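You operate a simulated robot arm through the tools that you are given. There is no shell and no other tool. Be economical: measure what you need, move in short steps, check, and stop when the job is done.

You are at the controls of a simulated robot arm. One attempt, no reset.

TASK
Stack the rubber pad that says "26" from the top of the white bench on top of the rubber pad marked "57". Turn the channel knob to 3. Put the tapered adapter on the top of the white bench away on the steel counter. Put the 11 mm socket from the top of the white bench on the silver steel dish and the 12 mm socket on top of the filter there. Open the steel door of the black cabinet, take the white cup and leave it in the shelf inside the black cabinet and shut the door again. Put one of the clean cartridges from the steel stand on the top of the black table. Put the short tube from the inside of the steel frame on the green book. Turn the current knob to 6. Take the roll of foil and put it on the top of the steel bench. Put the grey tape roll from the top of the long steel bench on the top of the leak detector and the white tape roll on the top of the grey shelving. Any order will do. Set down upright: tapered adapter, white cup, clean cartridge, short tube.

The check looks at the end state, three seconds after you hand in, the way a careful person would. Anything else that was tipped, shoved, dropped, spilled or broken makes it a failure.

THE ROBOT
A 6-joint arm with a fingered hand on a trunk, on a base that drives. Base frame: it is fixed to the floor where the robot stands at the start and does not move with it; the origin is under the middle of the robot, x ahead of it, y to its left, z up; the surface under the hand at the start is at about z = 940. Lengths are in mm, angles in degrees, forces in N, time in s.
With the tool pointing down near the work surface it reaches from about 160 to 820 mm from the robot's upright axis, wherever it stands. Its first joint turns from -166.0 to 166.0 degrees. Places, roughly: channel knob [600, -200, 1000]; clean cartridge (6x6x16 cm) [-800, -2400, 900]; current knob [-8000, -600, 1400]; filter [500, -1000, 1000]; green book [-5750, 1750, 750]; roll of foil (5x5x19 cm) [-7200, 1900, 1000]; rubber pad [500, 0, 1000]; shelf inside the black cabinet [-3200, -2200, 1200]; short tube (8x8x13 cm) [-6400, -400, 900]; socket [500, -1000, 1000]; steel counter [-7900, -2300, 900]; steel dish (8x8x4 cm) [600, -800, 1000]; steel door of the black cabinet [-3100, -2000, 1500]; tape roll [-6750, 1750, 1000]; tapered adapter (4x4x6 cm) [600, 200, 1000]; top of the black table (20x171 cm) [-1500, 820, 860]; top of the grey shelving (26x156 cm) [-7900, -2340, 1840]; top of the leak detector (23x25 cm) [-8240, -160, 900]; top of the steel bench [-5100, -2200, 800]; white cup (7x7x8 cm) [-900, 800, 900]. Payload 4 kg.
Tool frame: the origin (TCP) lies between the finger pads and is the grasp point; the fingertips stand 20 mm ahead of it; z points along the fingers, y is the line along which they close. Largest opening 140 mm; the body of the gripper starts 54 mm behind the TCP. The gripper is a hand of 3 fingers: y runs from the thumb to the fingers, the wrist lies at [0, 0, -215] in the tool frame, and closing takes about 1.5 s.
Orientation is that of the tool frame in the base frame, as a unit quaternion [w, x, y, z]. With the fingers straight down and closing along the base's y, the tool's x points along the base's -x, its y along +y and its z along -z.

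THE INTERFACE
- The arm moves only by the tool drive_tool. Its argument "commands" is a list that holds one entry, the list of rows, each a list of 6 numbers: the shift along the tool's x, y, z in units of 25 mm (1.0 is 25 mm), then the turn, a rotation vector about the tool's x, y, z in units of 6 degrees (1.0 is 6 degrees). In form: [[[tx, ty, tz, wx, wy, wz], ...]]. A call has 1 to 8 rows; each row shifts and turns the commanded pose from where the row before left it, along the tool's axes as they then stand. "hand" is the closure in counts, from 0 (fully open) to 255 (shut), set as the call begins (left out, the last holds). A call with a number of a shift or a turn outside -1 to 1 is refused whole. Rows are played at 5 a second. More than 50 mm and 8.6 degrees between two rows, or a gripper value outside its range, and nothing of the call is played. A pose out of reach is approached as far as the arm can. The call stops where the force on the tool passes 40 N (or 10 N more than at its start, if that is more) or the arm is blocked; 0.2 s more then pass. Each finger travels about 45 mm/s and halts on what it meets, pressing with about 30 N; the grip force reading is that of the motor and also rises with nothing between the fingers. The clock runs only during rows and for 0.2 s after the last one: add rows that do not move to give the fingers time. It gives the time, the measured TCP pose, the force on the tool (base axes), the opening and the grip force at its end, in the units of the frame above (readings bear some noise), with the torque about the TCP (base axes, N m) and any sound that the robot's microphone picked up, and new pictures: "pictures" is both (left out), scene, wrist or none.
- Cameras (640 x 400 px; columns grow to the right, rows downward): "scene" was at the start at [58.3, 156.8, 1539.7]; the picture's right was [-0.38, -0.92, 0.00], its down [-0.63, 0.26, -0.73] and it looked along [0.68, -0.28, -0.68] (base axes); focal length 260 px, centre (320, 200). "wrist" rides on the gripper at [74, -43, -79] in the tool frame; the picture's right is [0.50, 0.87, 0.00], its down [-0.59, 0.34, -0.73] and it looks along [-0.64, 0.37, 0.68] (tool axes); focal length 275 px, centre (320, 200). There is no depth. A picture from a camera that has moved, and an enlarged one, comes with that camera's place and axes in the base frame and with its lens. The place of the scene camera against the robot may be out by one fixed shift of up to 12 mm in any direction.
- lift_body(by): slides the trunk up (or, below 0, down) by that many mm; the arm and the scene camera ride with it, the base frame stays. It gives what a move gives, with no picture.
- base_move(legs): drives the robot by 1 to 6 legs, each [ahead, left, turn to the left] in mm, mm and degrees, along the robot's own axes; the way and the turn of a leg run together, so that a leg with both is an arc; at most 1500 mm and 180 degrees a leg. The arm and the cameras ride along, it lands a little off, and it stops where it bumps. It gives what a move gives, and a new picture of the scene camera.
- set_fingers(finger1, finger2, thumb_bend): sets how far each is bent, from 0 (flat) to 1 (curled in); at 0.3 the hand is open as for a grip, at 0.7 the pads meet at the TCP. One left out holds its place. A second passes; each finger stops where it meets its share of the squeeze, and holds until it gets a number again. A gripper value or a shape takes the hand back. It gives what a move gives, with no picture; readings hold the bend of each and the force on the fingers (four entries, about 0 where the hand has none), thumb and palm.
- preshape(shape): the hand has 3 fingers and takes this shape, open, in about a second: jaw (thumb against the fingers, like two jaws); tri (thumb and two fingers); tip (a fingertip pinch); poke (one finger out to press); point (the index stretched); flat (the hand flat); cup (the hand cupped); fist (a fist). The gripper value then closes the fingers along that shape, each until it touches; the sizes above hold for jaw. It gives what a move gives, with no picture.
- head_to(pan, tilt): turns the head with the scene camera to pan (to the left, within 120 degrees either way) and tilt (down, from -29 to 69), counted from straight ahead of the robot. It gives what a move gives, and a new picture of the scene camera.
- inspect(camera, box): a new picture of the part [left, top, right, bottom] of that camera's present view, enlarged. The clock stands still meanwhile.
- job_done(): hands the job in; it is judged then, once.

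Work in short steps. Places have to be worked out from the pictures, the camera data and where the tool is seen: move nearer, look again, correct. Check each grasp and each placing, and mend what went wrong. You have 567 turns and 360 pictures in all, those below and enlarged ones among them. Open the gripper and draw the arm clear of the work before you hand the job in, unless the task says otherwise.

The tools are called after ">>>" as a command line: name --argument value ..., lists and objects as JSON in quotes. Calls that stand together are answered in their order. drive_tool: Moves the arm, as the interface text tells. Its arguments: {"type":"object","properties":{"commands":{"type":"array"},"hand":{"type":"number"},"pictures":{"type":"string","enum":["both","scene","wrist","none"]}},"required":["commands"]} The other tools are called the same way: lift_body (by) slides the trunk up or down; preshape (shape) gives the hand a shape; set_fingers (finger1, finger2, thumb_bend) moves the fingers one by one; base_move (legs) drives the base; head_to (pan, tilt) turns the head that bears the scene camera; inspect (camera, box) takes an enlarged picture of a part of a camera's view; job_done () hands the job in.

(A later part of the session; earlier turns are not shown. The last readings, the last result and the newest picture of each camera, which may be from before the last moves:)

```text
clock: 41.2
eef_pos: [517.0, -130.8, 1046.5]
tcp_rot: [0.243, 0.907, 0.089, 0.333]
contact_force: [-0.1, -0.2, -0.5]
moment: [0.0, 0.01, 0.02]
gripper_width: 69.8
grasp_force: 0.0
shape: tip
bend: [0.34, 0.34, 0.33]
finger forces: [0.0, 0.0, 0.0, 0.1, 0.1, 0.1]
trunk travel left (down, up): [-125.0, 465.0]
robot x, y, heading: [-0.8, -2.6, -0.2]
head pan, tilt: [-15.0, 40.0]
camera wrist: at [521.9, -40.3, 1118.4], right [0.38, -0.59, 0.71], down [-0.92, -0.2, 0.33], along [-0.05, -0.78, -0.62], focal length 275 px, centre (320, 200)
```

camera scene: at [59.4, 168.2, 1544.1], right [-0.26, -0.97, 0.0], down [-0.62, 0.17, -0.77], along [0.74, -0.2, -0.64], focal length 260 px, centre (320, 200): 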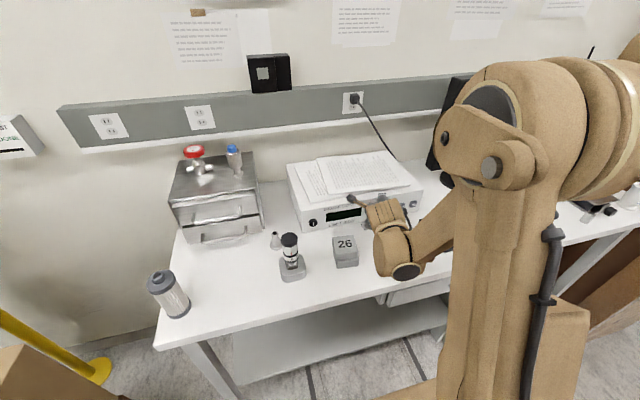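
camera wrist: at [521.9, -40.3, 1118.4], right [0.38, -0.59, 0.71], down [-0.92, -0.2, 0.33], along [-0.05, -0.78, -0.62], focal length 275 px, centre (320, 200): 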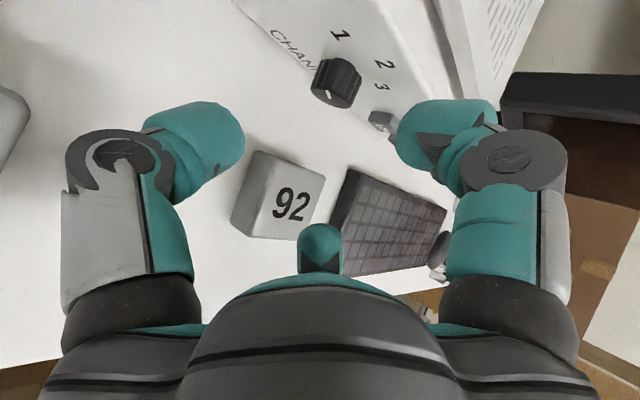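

The digits sit at 120° around the hand, so a pinch would foul the panel. I'll consider rolling the knob with one stretched finger; let me see the "point" shape.

>>> drive_tool --commands '[[[0, 0, -1, 0, 0, 0], [0, 0, -1, 0, 0, 0], [0, 0, -1, 0, 0, 0], [0, 0, -1, 0, 0, 0]]]' --pictures "none"

>>> preshape --shape "point"

>>> drive_tool --commands '[[[0, 0, 0, 0, 0, 0]]]' --pictures "both"

```text
clock: 42.2
eef_pos: [450.3, -92.0, 1111.8]
tcp_rot: [0.243, 0.907, 0.089, 0.332]
contact_force: [-1.0, 0.9, 0.9]
moment: [-0.04, 0.01, -0.01]
gripper_width: 70.2
grasp_force: 0.1
shape: tip
bend: [0.34, 0.34, 0.33]
finger forces: [0.0, 0.0, 0.0, 0.1, 0.0, 0.0]
trunk travel left (down, up): [-125.0, 465.0]
robot x, y, heading: [-3.5, 3.3, 0.1]
head pan, tilt: [-15.0, 40.0]
```

```text
clock: 43.1
eef_pos: [450.8, -92.7, 1111.7]
tcp_rot: [0.244, 0.907, 0.088, 0.332]
contact_force: [-1.0, -0.5, 0.8]
moment: [-0.01, 0.02, 0.0]
gripper_width: 0.0
grasp_force: 0.0
shape: point
bend: [0.82, 1.0, 0.56]
finger forces: [0.0, 0.1, 0.0, 0.0, 0.0, 0.1]
trunk travel left (down, up): [-125.0, 465.0]
robot x, y, heading: [2.1, 1.6, -0.1]
head pan, tilt: [-15.0, 40.0]
```

```text
clock: 43.5
eef_pos: [451.6, -93.0, 1111.4]
tcp_rot: [0.244, 0.907, 0.089, 0.332]
contact_force: [1.1, 0.7, 0.3]
moment: [-0.01, -0.01, -0.03]
gripper_width: 0.0
grasp_force: 0.1
shape: point
bend: [0.82, 1.0, 0.56]
finger forces: [0.1, 0.1, 0.0, 0.0, 0.0, 0.0]
trunk travel left (down, up): [-125.0, 465.0]
robot x, y, heading: [3.6, 1.7, -0.3]
head pan, tilt: [-15.0, 40.0]
camera scene: at [63.8, 166.9, 1543.9], right [-0.26, -0.97, 0.0], down [-0.62, 0.17, -0.77], along [0.74, -0.2, -0.64], focal length 260 px, centre (320, 200)
camera wrist: at [456.3, -0.9, 1184.3], right [0.38, -0.59, 0.71], down [-0.92, -0.2, 0.33], along [-0.05, -0.78, -0.62], focal length 275 px, centre (320, 200)
```

scene: 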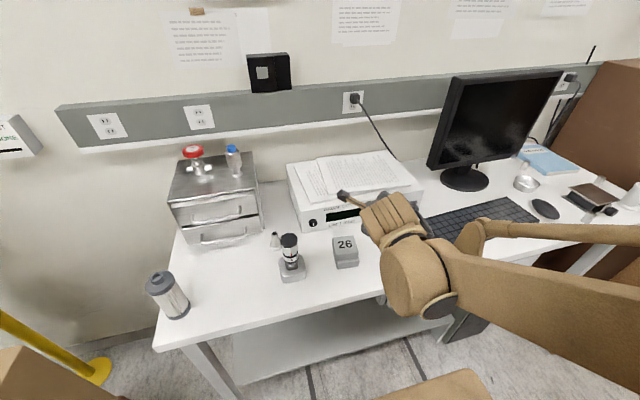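
wrist: 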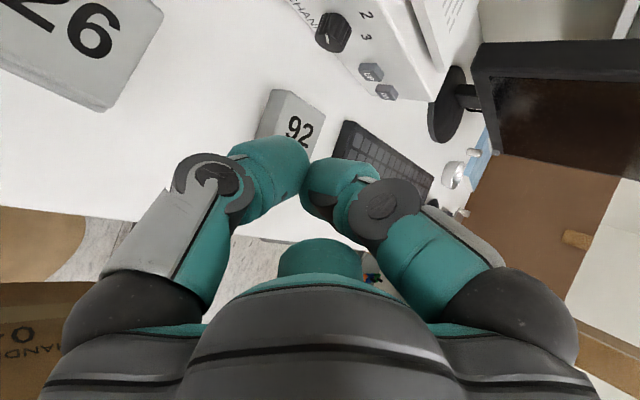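

I'll retry the pinch with jaw nearly closed (~36 mm), where the fingers sit closer together, and a slightly flatter tilt so that the tips reach the knob first.

>>> preshape --shape "jaw"

>>> drive_tool --commands '[[[0, 0, 0, 0, 0.667, 0], [0, 0, 0, 0, 0.667, 0], [-0.193, 0.003, 0.967, 0, 0, 0], [-0.193, 0.003, 0.967, 0, 0, 0], [-0.193, 0.003, 0.967, 0, 0, 0], [-0.193, 0.003, 0.967, 0, 0, 0], [-0.193, 0.003, 0.967, 0, 0, 0], [-0.193, 0.003, 0.967, 0, 0, 0]]]' --hand 185 --pictures "wrist"

>>> inspect --camera "wrist" --box '[220, 60, 460, 210]'

```text
clock: 44.4
eef_pos: [450.3, -91.6, 1111.0]
tcp_rot: [0.243, 0.907, 0.089, 0.333]
contact_force: [0.8, -0.1, -0.5]
moment: [-0.01, 0.01, -0.01]
gripper_width: 140.2
grasp_force: 0.0
shape: jaw
bend: [0.3, 0.3, 0.3]
finger forces: [0.1, 0.0, 0.0, 0.0, 0.0, 0.0]
trunk travel left (down, up): [-125.0, 465.0]
robot x, y, heading: [4.0, 1.6, 0.1]
head pan, tilt: [-15.0, 40.0]
```

```text
clock: 46.2
eef_pos: [540.6, -154.7, 1010.2]
tcp_rot: [0.236, 0.882, 0.106, 0.394]
contact_force: [0.1, -0.1, 0.4]
moment: [0.0, 0.01, 0.0]
gripper_width: 38.9
grasp_force: 0.1
shape: jaw
bend: [0.44, 0.44, 0.44]
finger forces: [0.0, 0.0, 0.1, 0.1, 0.0, 0.0]
trunk travel left (down, up): [-125.0, 465.0]
robot x, y, heading: [0.6, 3.1, 0.0]
head pan, tilt: [-15.0, 40.0]
camera wrist: at [531.1, -64.3, 1082.3], right [0.33, -0.56, 0.76], down [-0.94, -0.27, 0.21], along [0.08, -0.78, -0.62], focal length 275 px, centre (320, 200)
```

wrist: 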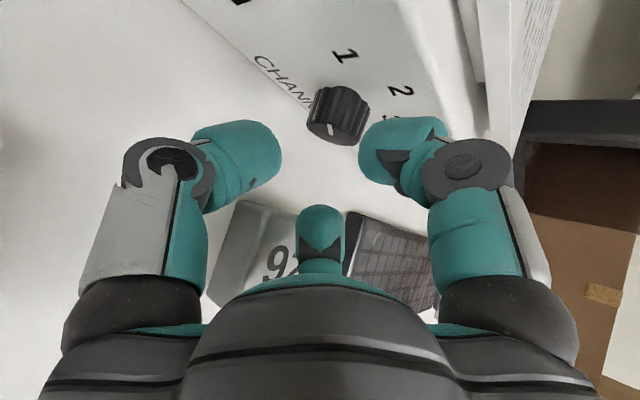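

```text
2.67 times, centred on (340, 135) of wrist
camera zoom: at [531.1, -64.3, 1082.3], right [0.33, -0.56, 0.76], down [-0.94, -0.27, 0.21], along [0.08, -0.78, -0.62], focal length 734 px, centre (267, 373)
```

zoom: 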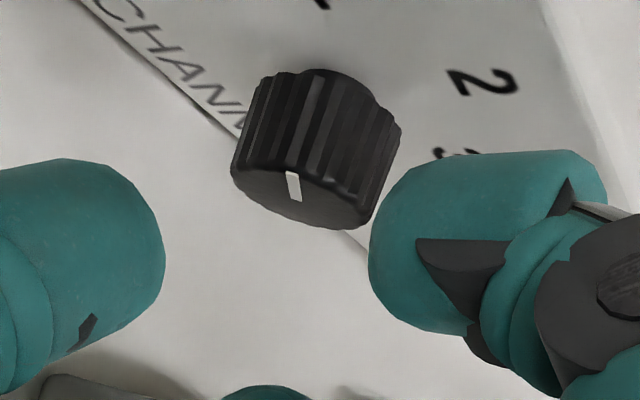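

The knob fits between the digits. I advance 27 mm along the tool.

>>> drive_tool --commands '[[[0, 0, 0.4, 0, 0, 0], [0, 0, 0.4, 0, 0, 0], [0, 0, 0.3, 0, 0, 0]]]' --pictures "wrist"

>>> inspect --camera "wrist" --box '[220, 80, 460, 230]'

```text
clock: 47.0
eef_pos: [560.7, -163.1, 994.9]
tcp_rot: [0.238, 0.881, 0.105, 0.395]
contact_force: [-2.5, 2.0, 7.3]
moment: [-0.03, -0.27, 0.03]
gripper_width: 39.4
grasp_force: 0.0
shape: jaw
bend: [0.43, 0.44, 0.44]
finger forces: [7.3, 0.0, 0.0, 0.0, 0.1, 0.0]
trunk travel left (down, up): [-125.0, 465.0]
robot x, y, heading: [0.9, 0.3, -0.1]
head pan, tilt: [-15.0, 40.0]
camera wrist: at [551.3, -72.5, 1067.2], right [0.33, -0.56, 0.76], down [-0.94, -0.27, 0.21], along [0.08, -0.78, -0.62], focal length 275 px, centre (320, 200)
```

wrist: 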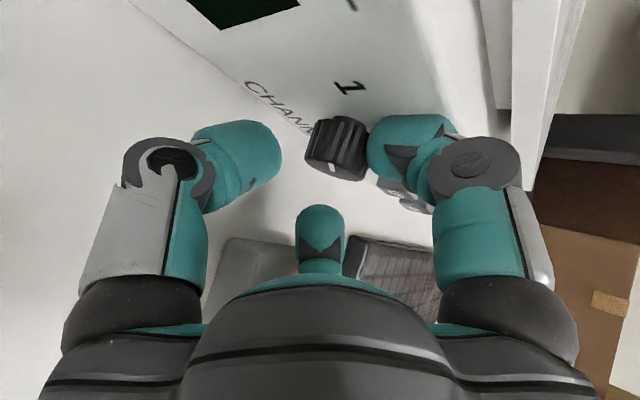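

```text
2.67 times, centred on (340, 155) of wrist
camera zoom: at [551.3, -72.5, 1067.2], right [0.33, -0.56, 0.76], down [-0.94, -0.27, 0.21], along [0.08, -0.78, -0.62], focal length 734 px, centre (267, 320)
```

zoom: 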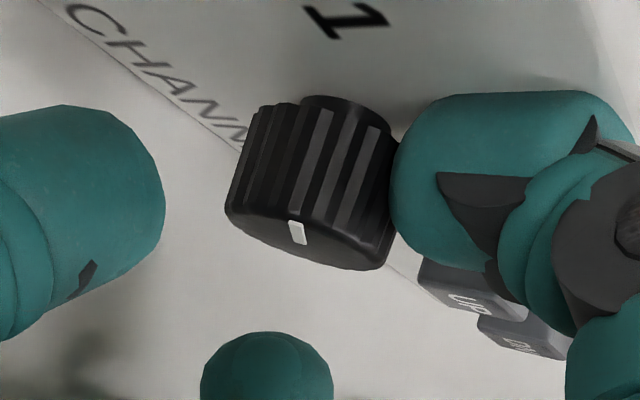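

Finger 1 lies along the knob. I shift a few mm toward the finger side, advance slightly and close gently to see the grip.

>>> drive_tool --commands '[[[0, 0.16, 0, 0, 0, 0], [0, 0, 0.16, 0, 0, 0]]]' --pictures "none"

>>> drive_tool --commands '[[[0, 0, 0, 0, 0, 0], [0, 0, 0, 0, 0, 0], [0, 0, 0, 0, 0, 0], [0, 0, 0, 0, 0, 0]]]' --hand 255 --pictures "wrist"

>>> inspect --camera "wrist" --box '[220, 80, 460, 230]'

```text
clock: 47.6
eef_pos: [563.1, -168.7, 994.8]
tcp_rot: [0.237, 0.881, 0.105, 0.395]
contact_force: [-8.5, 2.5, 8.2]
moment: [-0.07, -0.59, -0.03]
gripper_width: 38.9
grasp_force: 0.1
shape: jaw
bend: [0.43, 0.44, 0.44]
finger forces: [14.7, 0.0, 0.0, 0.1, 0.0, 0.0]
trunk travel left (down, up): [-125.0, 465.0]
robot x, y, heading: [-2.2, -1.0, -0.0]
head pan, tilt: [-15.0, 40.0]
```

```text
clock: 48.6
eef_pos: [562.9, -168.7, 995.1]
tcp_rot: [0.236, 0.881, 0.104, 0.396]
contact_force: [-19.3, 1.6, 2.0]
moment: [-0.02, 0.0, 0.23]
gripper_width: 15.7
grasp_force: 29.9
shape: jaw
bend: [0.44, 0.74, 0.54]
finger forces: [24.6, 24.6, 0.0, 0.0, 47.5, 0.0]
trunk travel left (down, up): [-125.0, 465.0]
robot x, y, heading: [1.0, -0.1, -0.1]
head pan, tilt: [-15.0, 40.0]
camera wrist: at [552.7, -77.4, 1067.4], right [0.33, -0.56, 0.76], down [-0.94, -0.27, 0.21], along [0.08, -0.78, -0.62], focal length 275 px, centre (320, 200)
```

wrist: 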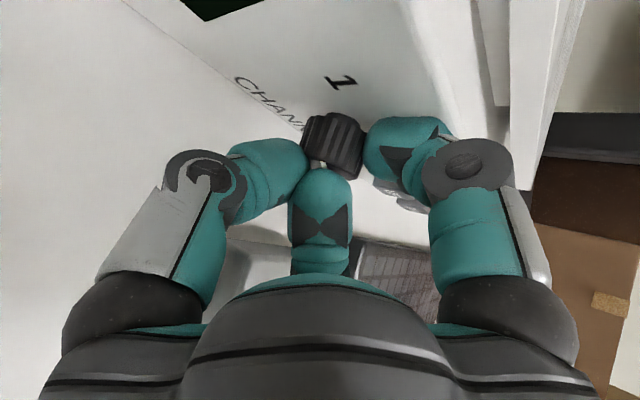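

```text
2.67 times, centred on (340, 155) of wrist
camera zoom: at [552.7, -77.4, 1067.4], right [0.33, -0.56, 0.76], down [-0.94, -0.27, 0.21], along [0.08, -0.78, -0.62], focal length 734 px, centre (267, 320)
```

zoom: 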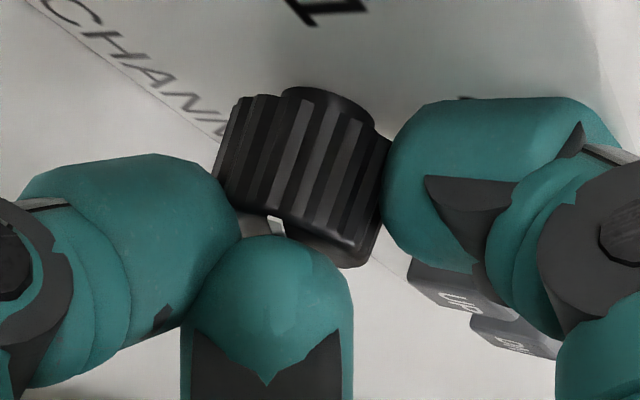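

The knob is pinched between finger 1 and thumb. I try a trial turn of 24° about the knob's axis.

>>> drive_tool --commands '[[[-0.021, 0.027, 0.019, 0.669, 0, 0.743], [-0.021, 0.027, 0.019, 0.669, 0, 0.743], [-0.021, 0.027, 0.019, 0.669, 0, 0.743], [-0.021, 0.027, 0.019, 0.669, 0, 0.743]]]' --pictures "wrist"

>>> inspect --camera "wrist" --box '[220, 80, 460, 230]'

```text
clock: 49.6
eef_pos: [562.7, -170.3, 995.4]
tcp_rot: [0.048, 0.911, 0.021, 0.41]
contact_force: [-16.5, 9.0, 15.9]
moment: [0.06, -0.4, 0.47]
gripper_width: 16.1
grasp_force: 30.2
shape: jaw
bend: [0.44, 0.74, 0.54]
finger forces: [25.1, 23.8, 0.1, 0.0, 46.1, 0.1]
trunk travel left (down, up): [-125.0, 465.0]
robot x, y, heading: [2.7, 0.5, -0.1]
head pan, tilt: [-15.0, 40.0]
camera wrist: at [552.1, -116.2, 1098.2], right [0.33, -0.82, 0.46], down [-0.94, -0.33, 0.08], along [0.09, -0.46, -0.88], focal length 275 px, centre (320, 200)
```

wrist: 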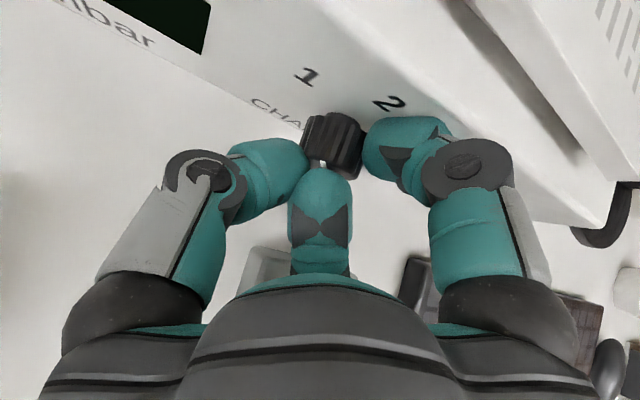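

```text
2.67 times, centred on (340, 155) of wrist
camera zoom: at [552.1, -116.2, 1098.2], right [0.33, -0.82, 0.46], down [-0.94, -0.33, 0.08], along [0.09, -0.46, -0.88], focal length 734 px, centre (267, 320)
```

zoom: 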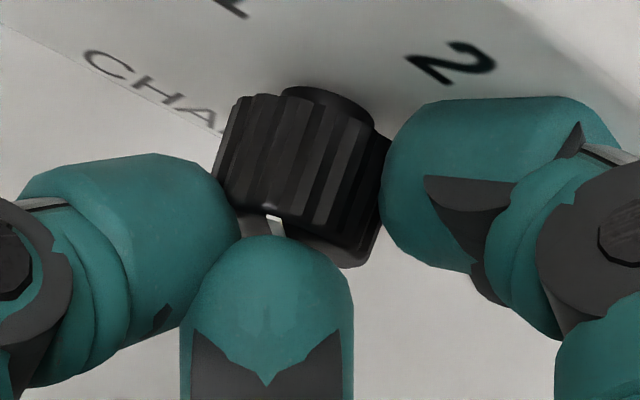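

The knob turned with the hand. I continue in steps.

>>> drive_tool --commands '[[[-0.021, 0.027, 0.019, 0.669, 0, 0.743], [-0.021, 0.027, 0.019, 0.669, 0, 0.743], [-0.021, 0.027, 0.019, 0.669, 0, 0.743], [-0.021, 0.027, 0.019, 0.669, 0, 0.743]]]' --pictures "both"

>>> inspect --camera "wrist" --box '[220, 80, 460, 230]'

```text
clock: 50.6
eef_pos: [562.9, -172.0, 993.4]
tcp_rot: [-0.143, 0.901, -0.062, 0.405]
contact_force: [-5.4, 15.8, 27.9]
moment: [0.05, -0.74, 0.67]
gripper_width: 15.4
grasp_force: 30.0
shape: jaw
bend: [0.44, 0.79, 0.54]
finger forces: [31.0, 0.0, 0.0, 0.0, 45.0, 0.1]
trunk travel left (down, up): [-125.0, 465.0]
robot x, y, heading: [-1.7, 0.6, 0.1]
head pan, tilt: [-15.0, 40.0]
camera scene: at [60.5, 170.3, 1543.7], right [-0.26, -0.97, 0.0], down [-0.62, 0.16, -0.77], along [0.74, -0.2, -0.64], focal length 260 px, centre (320, 200)
camera wrist: at [552.3, -163.7, 1108.9], right [0.34, -0.94, 0.09], down [-0.94, -0.34, -0.06], along [0.09, -0.06, -0.99], focal length 275 px, centre (320, 200)
```

scene: 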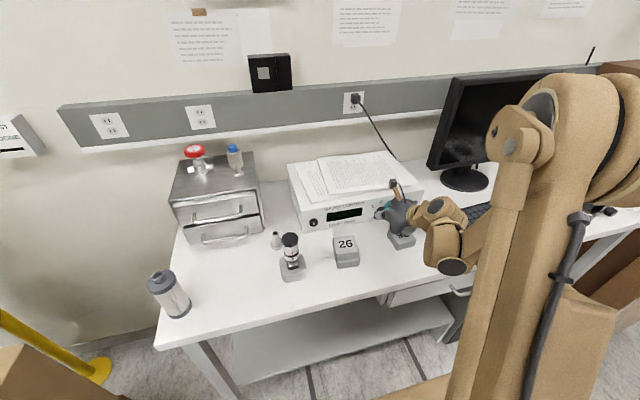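
wrist: 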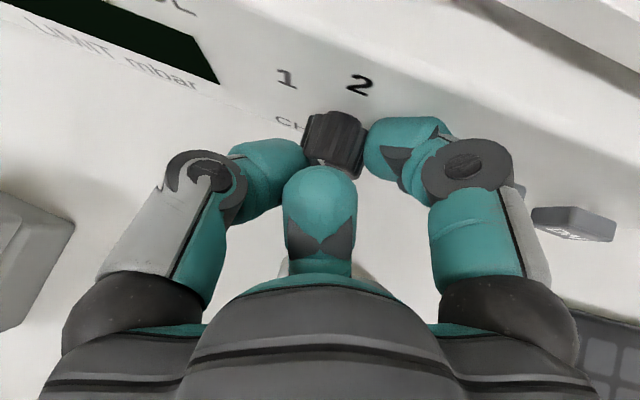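

```text
2.67 times, centred on (340, 155) of wrist
camera zoom: at [552.3, -163.7, 1108.9], right [0.34, -0.94, 0.09], down [-0.94, -0.34, -0.06], along [0.09, -0.06, -0.99], focal length 734 px, centre (267, 320)
```

zoom: 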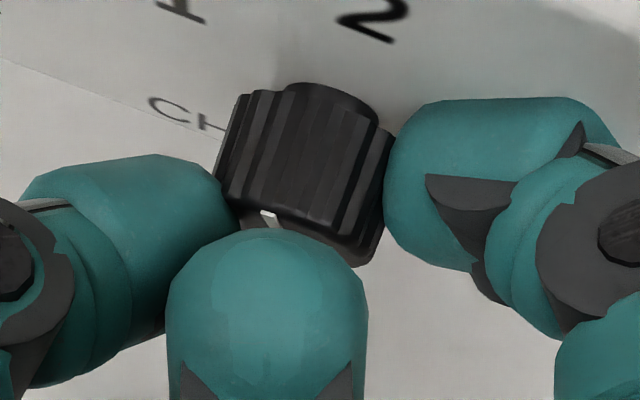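

Turned about 48° so far. I open, back off, roll back and take a second grip.

>>> drive_tool --commands '[[[0, 0, 0, 0, 0, 0], [0, 0, 0, 0, 0, 0], [0, 0, 0, 0, 0, 0], [0, 0, 0, 0, 0, 0], [0, 0, 0, 0, 0, 0], [0, 0, -1, 0, 0, 0], [0, 0, -1, 0, 0, 0]]]' --hand 180 --pictures "none"

>>> drive_tool --commands '[[[0, 0, 0, -0.669, 0, -0.743], [0, 0, 0, -0.669, 0, -0.743], [0, 0, 0, -0.669, 0, -0.743], [0, 0, 0, -0.669, 0, -0.743], [0, 0, 0, -0.669, 0, -0.743], [0, 0, 0, -0.669, 0, -0.743], [0, 0, 0, -0.669, 0, -0.743], [0, 0, 0, -0.669, 0, -0.743]]]' --pictures "both"

>>> inspect --camera "wrist" --box '[220, 60, 460, 210]'

```text
clock: 51.2
eef_pos: [565.3, -173.8, 995.2]
tcp_rot: [-0.142, 0.9, -0.065, 0.408]
contact_force: [5.7, 3.0, 54.7]
moment: [-0.68, 1.71, 0.01]
gripper_width: 35.6
grasp_force: 0.0
shape: jaw
bend: [0.44, 1.0, 0.43]
finger forces: [1.2, 54.7, 0.0, 0.1, 0.0, 0.0]
trunk travel left (down, up): [-125.0, 465.0]
robot x, y, heading: [-5.1, 1.0, 0.0]
head pan, tilt: [-15.0, 40.0]
stopped in row 2: the force on the tool passed its limit at 50 N (the readings are from after the stop); the commanded pose is now the measured one
```

```text
clock: 53.0
eef_pos: [564.1, -178.2, 991.7]
tcp_rot: [0.238, 0.881, 0.103, 0.396]
contact_force: [-6.1, -7.8, 3.0]
moment: [0.08, -0.19, -0.23]
gripper_width: 41.0
grasp_force: 0.0
shape: jaw
bend: [0.44, 0.44, 0.43]
finger forces: [11.5, 0.0, 0.1, 0.0, 0.0, 0.0]
trunk travel left (down, up): [-125.0, 465.0]
robot x, y, heading: [0.8, -0.8, 0.0]
head pan, tilt: [-15.0, 40.0]
camera scene: at [63.3, 165.0, 1543.9], right [-0.26, -0.97, 0.0], down [-0.62, 0.17, -0.77], along [0.74, -0.2, -0.64], focal length 260 px, centre (320, 200)
camera wrist: at [555.1, -86.2, 1063.6], right [0.33, -0.56, 0.76], down [-0.94, -0.26, 0.21], along [0.08, -0.78, -0.62], focal length 275 px, centre (320, 200)
```

scene: 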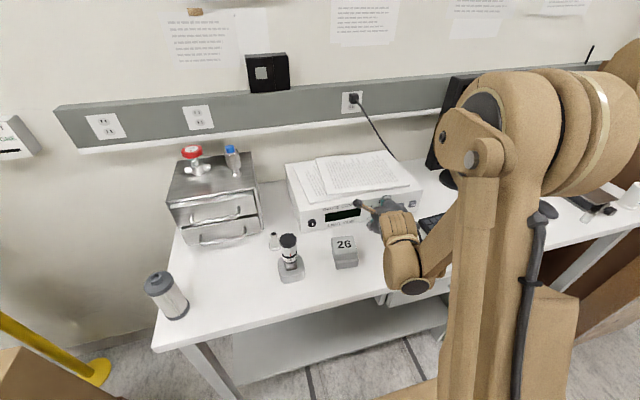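
wrist: 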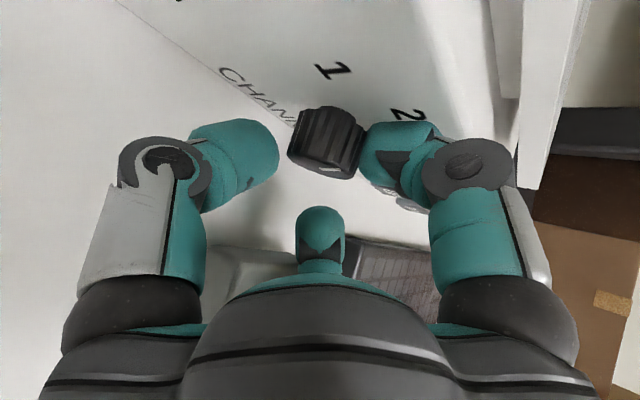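

```text
2.67 times, centred on (340, 135) of wrist
camera zoom: at [555.1, -86.2, 1063.6], right [0.33, -0.56, 0.76], down [-0.94, -0.26, 0.21], along [0.08, -0.78, -0.62], focal length 734 px, centre (267, 373)
```

zoom: 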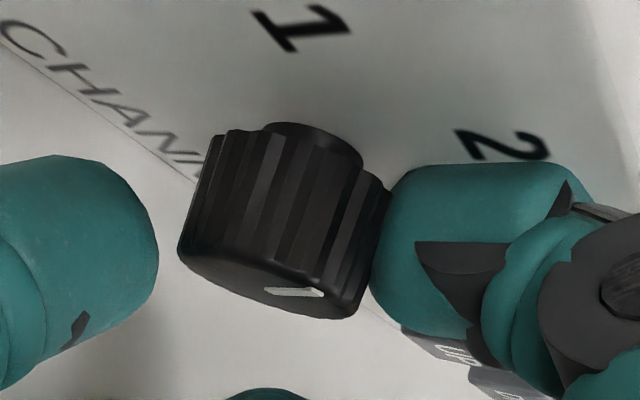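

The knob kept its turn. I back off and look at the pointer.

>>> drive_tool --commands '[[[0, -0.1, -1, 0, 0, 0], [0, 0, -1, 0, 0, 0]]]' --pictures "none"

>>> inspect --camera "wrist" --box '[270, 30, 430, 130]'

```text
clock: 53.6
eef_pos: [530.0, -156.7, 1019.9]
tcp_rot: [0.238, 0.881, 0.104, 0.396]
contact_force: [0.5, -0.4, -0.6]
moment: [0.03, 0.0, 0.01]
gripper_width: 41.0
grasp_force: 0.0
shape: jaw
bend: [0.43, 0.44, 0.43]
finger forces: [0.0, 0.1, 0.0, 0.0, 0.1, 0.1]
trunk travel left (down, up): [-125.0, 465.0]
robot x, y, heading: [-0.5, -0.2, -0.1]
head pan, tilt: [-15.0, 40.0]
```

```text
4.00 times, centred on (350, 80) of wrist
camera zoom: at [519.0, -65.5, 1092.4], right [0.33, -0.56, 0.76], down [-0.94, -0.26, 0.21], along [0.08, -0.78, -0.62], focal length 1101 px, centre (200, 680)
```

zoom: 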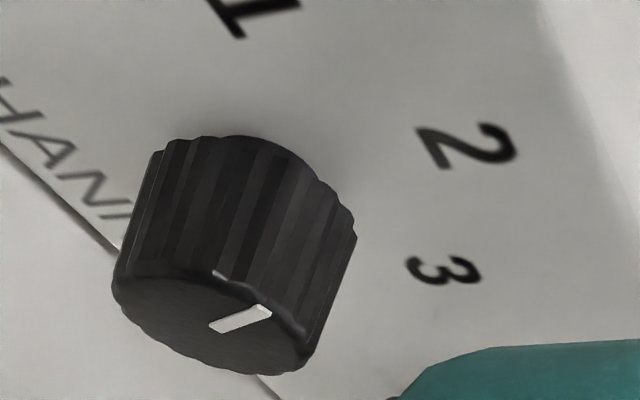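

The pointer is now about 16° left of vertical. For the next grip I use only finger 1 and thumb, starting from roll -36°.

>>> drive_tool --commands '[[[0, 0, 0, -0.669, 0, -0.743], [0.038, -0.11, 0.6, 0, 0, 0], [0.038, -0.11, 0.6, 0, 0, 0], [0, 0, 0.3, 0, 0, 0], [0, 0, 0.21, 0, 0, 0]]]' --pictures "none"

>>> set_fingers --finger1 0.62 --thumb_bend 0.62

>>> inspect --camera "wrist" --box '[220, 60, 460, 210]'

```text
clock: 54.8
eef_pos: [561.4, -169.4, 995.9]
tcp_rot: [0.283, 0.868, 0.124, 0.389]
contact_force: [-0.7, 0.3, 2.0]
moment: [0.03, -0.02, -0.01]
gripper_width: 41.2
grasp_force: 0.0
shape: jaw
bend: [0.43, 0.44, 0.43]
finger forces: [1.4, 0.1, 0.0, 0.1, 0.0, 0.1]
trunk travel left (down, up): [-125.0, 465.0]
robot x, y, heading: [0.8, -0.2, 0.1]
head pan, tilt: [-15.0, 40.0]
```

```text
clock: 55.8
eef_pos: [558.2, -170.3, 997.3]
tcp_rot: [0.284, 0.867, 0.122, 0.391]
contact_force: [-17.1, -5.9, 23.0]
moment: [0.02, -0.89, -0.3]
gripper_width: 31.6
grasp_force: 17.4
shape: fingers
bend: [0.59, 0.44, 0.62]
finger forces: [34.4, 0.1, 0.0, 0.1, 1.0, 0.0]
trunk travel left (down, up): [-125.0, 465.0]
robot x, y, heading: [-0.2, -1.6, -0.3]
head pan, tilt: [-15.0, 40.0]
```

```text
2.67 times, centred on (340, 135) of wrist
camera zoom: at [548.4, -71.9, 1059.5], right [0.32, -0.48, 0.81], down [-0.94, -0.24, 0.23], along [0.08, -0.84, -0.53], focal length 734 px, centre (267, 373)
```

zoom: 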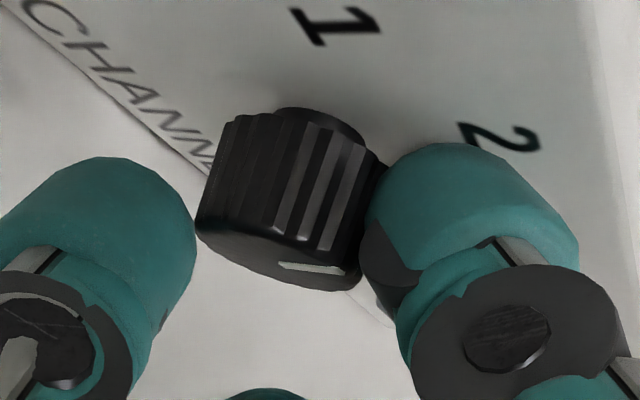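

Thumb hasn't reached; I bend it further.

>>> set_fingers --finger1 0.56 --thumb_bend 0.75

>>> inspect --camera "wrist" --box '[220, 60, 460, 210]'

```text
clock: 56.8
eef_pos: [558.1, -169.4, 997.6]
tcp_rot: [0.284, 0.867, 0.123, 0.391]
contact_force: [-29.3, -5.1, 9.0]
moment: [-0.02, -0.67, -0.29]
gripper_width: 23.7
grasp_force: 24.4
shape: fingers
bend: [0.58, 0.44, 0.68]
finger forces: [36.9, 0.1, 0.0, 0.0, 12.6, 0.0]
trunk travel left (down, up): [-125.0, 465.0]
robot x, y, heading: [-1.6, -1.8, -0.1]
head pan, tilt: [-15.0, 40.0]
```

```text
2.67 times, centred on (340, 135) of wrist
camera zoom: at [548.0, -71.8, 1059.4], right [0.32, -0.48, 0.81], down [-0.94, -0.24, 0.23], along [0.08, -0.84, -0.53], focal length 734 px, centre (267, 373)
```

zoom: 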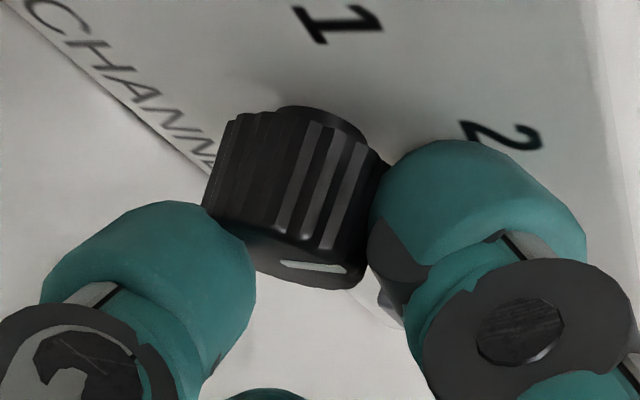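

The hand sits too far back and left. I reopen, shift toward finger 1's side and forward, then close again.

>>> set_fingers --finger1 0.43 --thumb_bend 0.43

>>> drive_tool --commands '[[[0, 0, 0.16, 0, 0, 0], [0, 0.1, 0.06, 0, 0, 0], [0, 0, 0, 0, 0, 0]]]' --pictures "none"

>>> set_fingers --finger1 0.45 --thumb_bend 0.7

>>> inspect --camera "wrist" --box '[220, 60, 460, 210]'

```text
clock: 57.8
eef_pos: [557.7, -170.2, 997.8]
tcp_rot: [0.283, 0.867, 0.123, 0.391]
contact_force: [-27.5, -4.7, 12.4]
moment: [-0.01, -0.82, -0.34]
gripper_width: 63.0
grasp_force: 15.8
shape: fingers
bend: [0.53, 0.44, 0.43]
finger forces: [30.3, 0.0, 0.0, 0.1, 0.1, 0.0]
trunk travel left (down, up): [-125.0, 465.0]
robot x, y, heading: [1.2, 1.1, 0.1]
head pan, tilt: [-15.0, 40.0]
```

```text
clock: 58.6
eef_pos: [562.2, -170.8, 995.1]
tcp_rot: [0.285, 0.866, 0.122, 0.392]
contact_force: [-25.3, 5.5, 28.4]
moment: [0.84, -0.95, 0.13]
gripper_width: 61.1
grasp_force: 22.4
shape: fingers
bend: [0.48, 0.44, 0.44]
finger forces: [28.7, 0.1, 0.0, 0.0, 15.7, 0.0]
trunk travel left (down, up): [-125.0, 465.0]
robot x, y, heading: [-0.8, 0.1, -0.1]
head pan, tilt: [-15.0, 40.0]
```

```text
clock: 59.6
eef_pos: [561.1, -170.7, 993.3]
tcp_rot: [0.284, 0.867, 0.124, 0.391]
contact_force: [-30.2, 6.6, 7.8]
moment: [-0.03, -0.92, 0.03]
gripper_width: 31.3
grasp_force: 29.9
shape: fingers
bend: [0.47, 0.44, 0.63]
finger forces: [43.6, 0.0, 0.1, 0.0, 16.0, 0.0]
trunk travel left (down, up): [-125.0, 465.0]
robot x, y, heading: [-1.9, -1.1, 0.1]
head pan, tilt: [-15.0, 40.0]
```

```text
2.67 times, centred on (340, 135) of wrist
camera zoom: at [552.4, -73.7, 1056.3], right [0.32, -0.48, 0.81], down [-0.94, -0.24, 0.23], along [0.08, -0.84, -0.53], focal length 734 px, centre (267, 373)
```

zoom: 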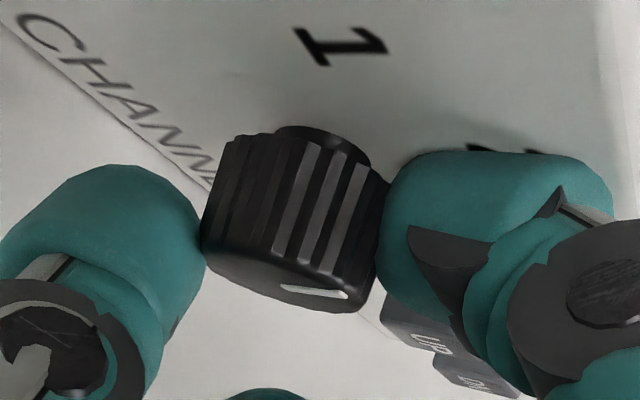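

Both digits bear on the knob now. I turn 24° and check.

>>> drive_tool --commands '[[[-0.04, 0.013, 0.002, 0.669, 0, 0.743], [-0.025, 0.013, 0.022, 0.669, 0, 0.743], [-0.025, 0.013, 0.022, 0.669, 0, 0.743], [-0.025, 0.013, 0.022, 0.669, 0, 0.743]]]' --pictures "none"

>>> inspect --camera "wrist" --box '[220, 60, 460, 210]'

```text
clock: 60.5
eef_pos: [561.5, -174.8, 993.8]
tcp_rot: [0.14, 0.9, 0.06, 0.409]
contact_force: [-15.7, 3.1, 31.8]
moment: [-1.3, 1.12, 0.58]
gripper_width: 32.7
grasp_force: 35.0
shape: fingers
bend: [0.49, 0.48, 0.62]
finger forces: [14.7, 36.9, 0.0, 0.0, 18.6, 0.1]
trunk travel left (down, up): [-125.0, 465.0]
robot x, y, heading: [2.0, -0.6, -0.1]
head pan, tilt: [-15.0, 40.0]
stopped in row 4: the force on the tool passed its limit at 43 N (the readings are from after the stop); the commanded pose is now the measured one
```

```text
2.67 times, centred on (340, 135) of wrist
camera zoom: at [551.0, -101.4, 1084.1], right [0.32, -0.71, 0.62], down [-0.94, -0.31, 0.14], along [0.09, -0.63, -0.77], focal length 734 px, centre (267, 373)
```

zoom: 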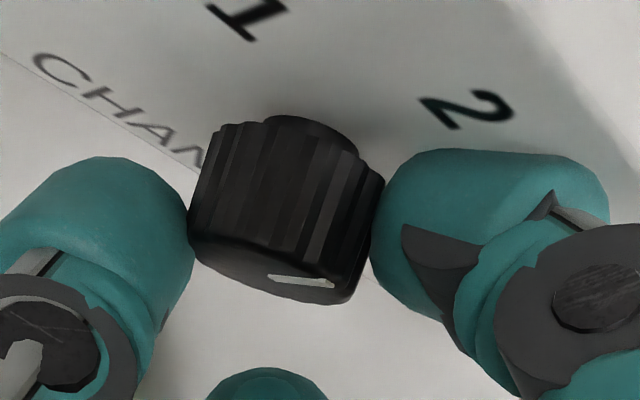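

Finger 2 is pressing something below (likely pad 92's top). I curl finger 2 in to clear it.

>>> set_fingers --finger2 0.6

>>> inspect --camera "wrist" --box '[160, 60, 480, 260]'

```text
clock: 61.5
eef_pos: [562.0, -174.0, 993.1]
tcp_rot: [0.139, 0.901, 0.059, 0.407]
contact_force: [-32.2, 10.7, 0.0]
moment: [-0.05, -0.36, -0.01]
gripper_width: 31.8
grasp_force: 25.9
shape: fingers
bend: [0.48, 0.6, 0.63]
finger forces: [30.3, 0.0, 0.0, 0.1, 23.0, 0.0]
trunk travel left (down, up): [-125.0, 465.0]
robot x, y, heading: [1.6, 0.6, -0.0]
head pan, tilt: [-15.0, 40.0]
```

```text
2.00 times, centred on (320, 160) of wrist
camera zoom: at [551.7, -101.4, 1083.2], right [0.33, -0.72, 0.62], down [-0.94, -0.31, 0.14], along [0.09, -0.63, -0.77], focal length 551 px, centre (320, 280)
```

zoom: 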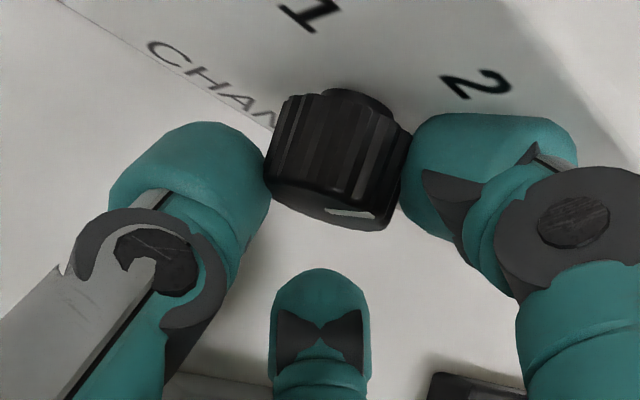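

>>> drive_tool --commands '[[[-0.06, 0.017, -0.018, 0.669, 0, 0.743], [-0.03, 0.017, 0.027, 0.669, 0, 0.743], [-0.03, 0.017, 0.027, 0.669, 0, 0.743]]]' --pictures "none"

>>> inspect --camera "wrist" --box '[160, 60, 480, 260]'

```text
clock: 62.3
eef_pos: [561.7, -175.0, 989.7]
tcp_rot: [-0.004, 0.91, -0.003, 0.414]
contact_force: [-22.4, 15.0, 16.7]
moment: [-0.39, -0.04, 0.41]
gripper_width: 32.2
grasp_force: 27.4
shape: fingers
bend: [0.48, 0.63, 0.63]
finger forces: [21.6, 11.5, 0.0, 0.0, 22.2, 0.0]
trunk travel left (down, up): [-125.0, 465.0]
robot x, y, heading: [1.5, -2.1, 0.1]
head pan, tilt: [-15.0, 40.0]
```

```text
2.00 times, centred on (320, 160) of wrist
camera zoom: at [551.1, -133.5, 1099.5], right [0.33, -0.87, 0.37], down [-0.94, -0.34, 0.04], along [0.09, -0.36, -0.93], focal length 551 px, centre (320, 280)
```

zoom: 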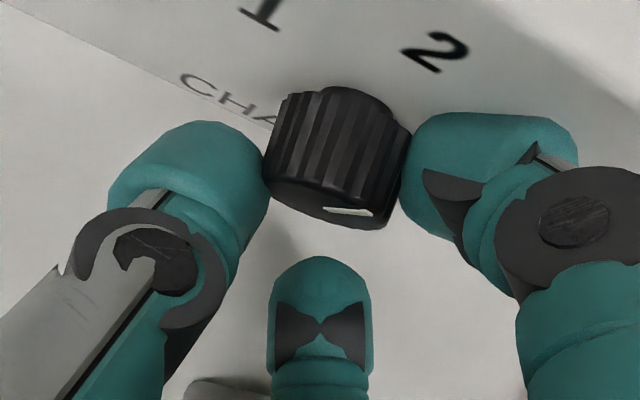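

Knob follows. Finger 2 touches again, so I curl it further and continue.

>>> set_fingers --finger2 0.78

>>> drive_tool --commands '[[[-0.06, 0.017, -0.018, 0.669, 0, 0.743], [-0.03, 0.017, 0.02, 0.669, 0, 0.743], [-0.03, 0.017, 0.02, 0.669, 0, 0.743]]]' --pictures "none"

>>> inspect --camera "wrist" --box '[160, 60, 480, 260]'

```text
clock: 63.3
eef_pos: [562.2, -174.9, 991.7]
tcp_rot: [-0.004, 0.911, -0.004, 0.413]
contact_force: [-23.2, 18.9, 8.1]
moment: [-0.08, -0.45, 0.22]
gripper_width: 32.0
grasp_force: 20.5
shape: fingers
bend: [0.48, 0.78, 0.63]
finger forces: [22.1, 0.0, 0.1, 0.1, 18.8, 0.0]
trunk travel left (down, up): [-125.0, 465.0]
robot x, y, heading: [2.1, 0.1, 0.3]
head pan, tilt: [-15.0, 40.0]
```

```text
clock: 64.1
eef_pos: [561.6, -175.7, 987.4]
tcp_rot: [-0.148, 0.9, -0.066, 0.406]
contact_force: [-14.8, 19.9, -3.4]
moment: [-0.2, -0.03, 0.21]
gripper_width: 32.8
grasp_force: 15.9
shape: fingers
bend: [0.49, 0.78, 0.63]
finger forces: [11.8, 0.0, 0.2, 0.1, 19.9, 0.0]
trunk travel left (down, up): [-125.0, 465.0]
robot x, y, heading: [1.4, 2.0, 0.1]
head pan, tilt: [-15.0, 40.0]
```

```text
2.00 times, centred on (320, 160) of wrist
camera zoom: at [550.3, -169.7, 1102.6], right [0.33, -0.94, 0.08], down [-0.94, -0.34, -0.07], along [0.09, -0.05, -0.99], focal length 551 px, centre (320, 280)
```

zoom: 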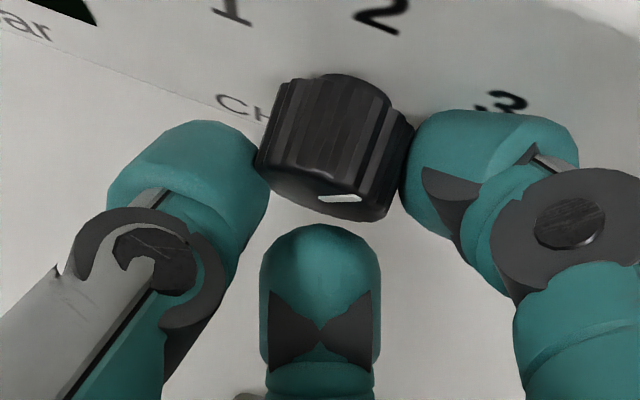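

>>> set_fingers --finger1 0.55

>>> drive_tool --commands '[[[-0.03, 0.0, -0.0, 0.669, 0, 0.743], [-0.02, 0.0, 0.01, 0.669, 0, 0.743], [-0.02, 0.0, 0.01, 0.669, 0, 0.743]]]' --pictures "none"

>>> inspect --camera "wrist" --box '[160, 60, 480, 260]'

```text
clock: 65.1
eef_pos: [559.7, -177.0, 986.9]
tcp_rot: [-0.147, 0.899, -0.067, 0.407]
contact_force: [-14.9, 12.4, 6.3]
moment: [-0.02, -0.15, 0.12]
gripper_width: 30.0
grasp_force: 19.3
shape: fingers
bend: [0.58, 0.78, 0.62]
finger forces: [22.0, 0.0, 0.0, 0.0, 16.6, 0.1]
trunk travel left (down, up): [-125.0, 465.0]
robot x, y, heading: [1.6, 1.1, -0.1]
head pan, tilt: [-15.0, 40.0]
```

```text
clock: 65.8
eef_pos: [560.1, -176.2, 988.0]
tcp_rot: [-0.266, 0.871, -0.117, 0.395]
contact_force: [-6.3, 1.1, 30.7]
moment: [-1.24, 2.65, 1.53]
gripper_width: 31.1
grasp_force: 34.6
shape: fingers
bend: [0.58, 0.78, 0.62]
finger forces: [12.5, 38.2, 0.1, 0.0, 19.0, 0.0]
trunk travel left (down, up): [-125.0, 465.0]
robot x, y, heading: [5.5, 0.6, 0.1]
head pan, tilt: [-15.0, 40.0]
stopped in row 3: the force on the tool passed its limit at 47 N (the readings are from after the stop); the commanded pose is now the measured one
```

```text
2.00 times, centred on (320, 160) of wrist
camera zoom: at [548.2, -200.9, 1101.4], right [0.34, -0.93, -0.17], down [-0.94, -0.31, -0.16], along [0.09, 0.21, -0.97], focal length 551 px, centre (320, 280)
```

zoom: 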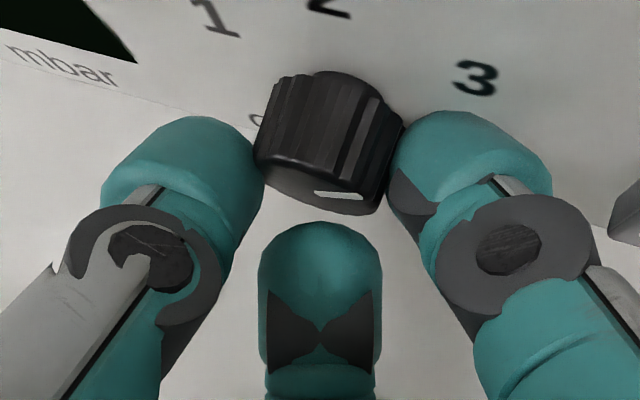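

Finger 2's knuckle meets pad 92 at this roll. I release and back off to look.

>>> set_fingers --finger1 0.42 --thumb_bend 0.42

>>> drive_tool --commands '[[[0.3, 0, -0.6, 0, 0, 0], [0, 0, -1, 0, 0, 0], [0, 0, -1, 0, 0, 0], [0, 0, -1, 0, 0, 0]]]' --pictures "both"

>>> inspect --camera "wrist" --box '[240, 20, 400, 120]'

```text
clock: 66.6
eef_pos: [559.2, -177.8, 988.0]
tcp_rot: [-0.266, 0.87, -0.118, 0.397]
contact_force: [-7.2, 0.7, 31.3]
moment: [-0.77, 2.35, 0.15]
gripper_width: 63.2
grasp_force: 22.4
shape: fingers
bend: [0.55, 0.78, 0.42]
finger forces: [11.0, 34.3, 0.0, 0.0, 0.0, 0.0]
trunk travel left (down, up): [-125.0, 465.0]
robot x, y, heading: [0.0, -2.9, 0.1]
head pan, tilt: [-15.0, 40.0]
stopped: the force on the tool passed its limit at 43 N (the readings are from after the stop); the commanded pose is now the measured one
```

```text
clock: 67.6
eef_pos: [497.3, -217.0, 1039.5]
tcp_rot: [-0.264, 0.871, -0.12, 0.395]
contact_force: [-0.5, 0.1, -0.2]
moment: [-0.01, -0.01, 0.04]
gripper_width: 88.4
grasp_force: 0.0
shape: fingers
bend: [0.42, 0.78, 0.42]
finger forces: [0.1, 0.1, 0.1, 0.1, 0.0, 0.1]
trunk travel left (down, up): [-125.0, 465.0]
robot x, y, heading: [1.2, -2.6, 0.1]
head pan, tilt: [-15.0, 40.0]
heard: click
camera scene: at [64.1, 166.0, 1543.9], right [-0.26, -0.97, 0.0], down [-0.62, 0.17, -0.77], along [0.74, -0.2, -0.64], focal length 260 px, centre (320, 200)
camera wrist: at [487.1, -241.2, 1153.8], right [0.33, -0.93, -0.17], down [-0.94, -0.31, -0.16], along [0.09, 0.21, -0.97], focal length 275 px, centre (320, 200)
```

scene: 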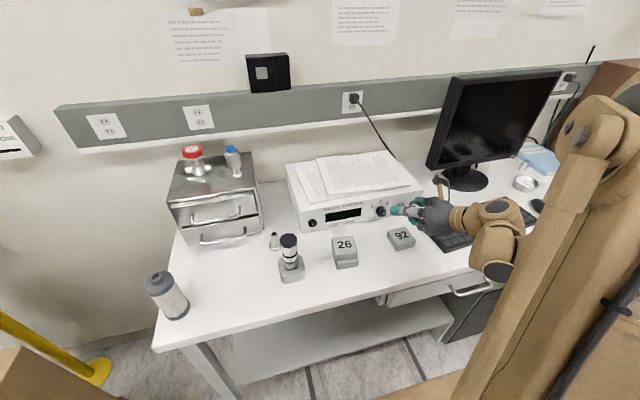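
wrist: 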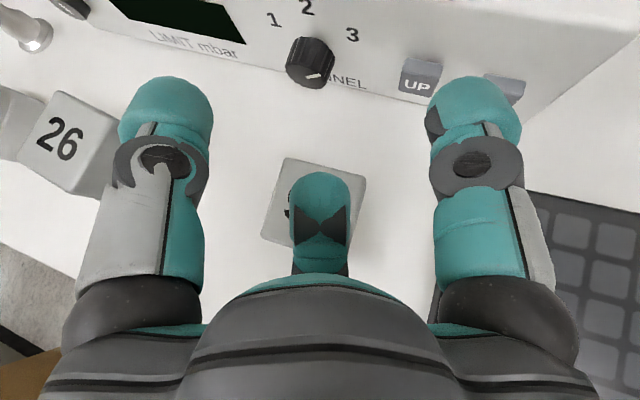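

```text
4.00 times, centred on (320, 70) of wrist
camera zoom: at [487.1, -241.2, 1153.8], right [0.33, -0.93, -0.17], down [-0.94, -0.31, -0.16], along [0.09, 0.21, -0.97], focal length 1101 px, centre (320, 720)
```

zoom: 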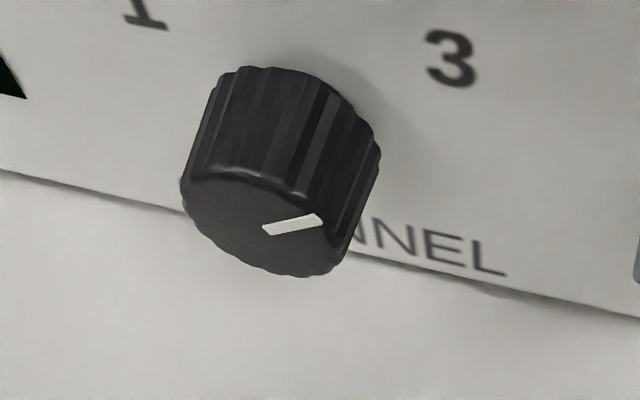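

The click and pointer geometry (about 57–60° right) show the knob snapped to 3, and pad 92 is undisturbed. I lift clear and level the hand.

>>> drive_tool --commands '[[[0.6, 0, -0.8, -0.669, 0, -0.743], [0.6, 0, -0.8, -0.669, 0, -0.743], [0.6, 0, -0.8, -0.669, 0, -0.743], [0.6, 0, -0.8, -0.669, 0, -0.743], [0.6, 0, -0.8, -0.669, 0, -0.743], [0, 0, 0, -0.4, 0, -0.445]]]' --pictures "none"

>>> drive_tool --commands '[[[0, 0, 0, 0, -1, 0], [0, 0, 0, 0, -1, 0], [0, 0, 0, 0, -1, 0], [0, 0, 0, 0, -1, 0], [0, 0, 0, 0, -1, 0], [0, 0, 0, 0, -1, 0], [0, 0, 0, 0, -1, 0], [0, 0, 0, 0, -1, 0]]]' --pictures "none"

>>> preshape --shape "jaw"

>>> inspect --camera "scene" --box '[320, 160, 440, 235]'

```text
clock: 69.0
eef_pos: [474.5, -258.6, 1149.8]
tcp_rot: [-0.001, 0.911, -0.002, 0.412]
contact_force: [-0.1, 0.1, -0.6]
moment: [0.0, -0.01, -0.01]
gripper_width: 88.6
grasp_force: 0.0
shape: fingers
bend: [0.42, 0.78, 0.42]
finger forces: [0.0, 0.0, 0.0, 0.0, 0.1, 0.0]
trunk travel left (down, up): [-125.0, 465.0]
robot x, y, heading: [3.4, -1.8, 0.0]
head pan, tilt: [-15.0, 40.0]
```

```text
clock: 70.8
eef_pos: [472.0, -259.4, 1151.0]
tcp_rot: [-0.002, 1.0, -0.001, 0.005]
contact_force: [-0.1, 0.3, -0.9]
moment: [0.0, 0.02, 0.0]
gripper_width: 88.3
grasp_force: 0.0
shape: fingers
bend: [0.42, 0.78, 0.42]
finger forces: [0.0, 0.1, 0.1, 0.0, 0.1, 0.1]
trunk travel left (down, up): [-125.0, 465.0]
robot x, y, heading: [1.5, 0.8, -0.1]
head pan, tilt: [-15.0, 40.0]
```

```text
clock: 71.7
eef_pos: [474.0, -259.2, 1151.8]
tcp_rot: [-0.001, 1.0, -0.002, 0.007]
contact_force: [0.1, -0.4, -0.3]
moment: [0.01, 0.01, 0.02]
gripper_width: 120.7
grasp_force: 0.1
shape: jaw
bend: [0.24, 0.24, 0.22]
finger forces: [0.1, 0.0, 0.0, 0.1, 0.0, 0.0]
trunk travel left (down, up): [-125.0, 465.0]
robot x, y, heading: [-0.9, -0.8, -0.4]
head pan, tilt: [-15.0, 40.0]
```

```text
5.33 times, centred on (380, 198) of scene
camera zoom: at [64.5, 166.3, 1543.9], right [-0.26, -0.97, 0.0], down [-0.62, 0.17, -0.77], along [0.74, -0.2, -0.64], focal length 1387 px, centre (0, 213)
```

zoom: 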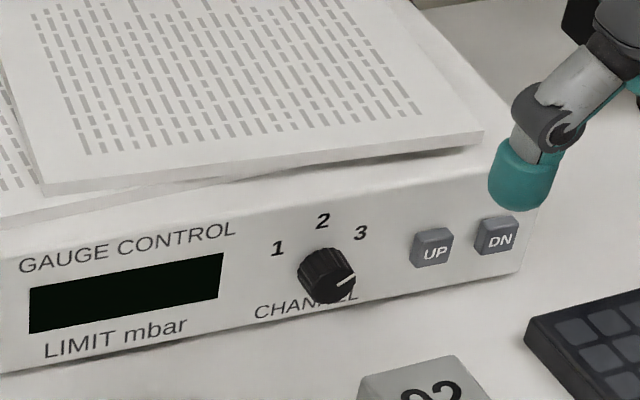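

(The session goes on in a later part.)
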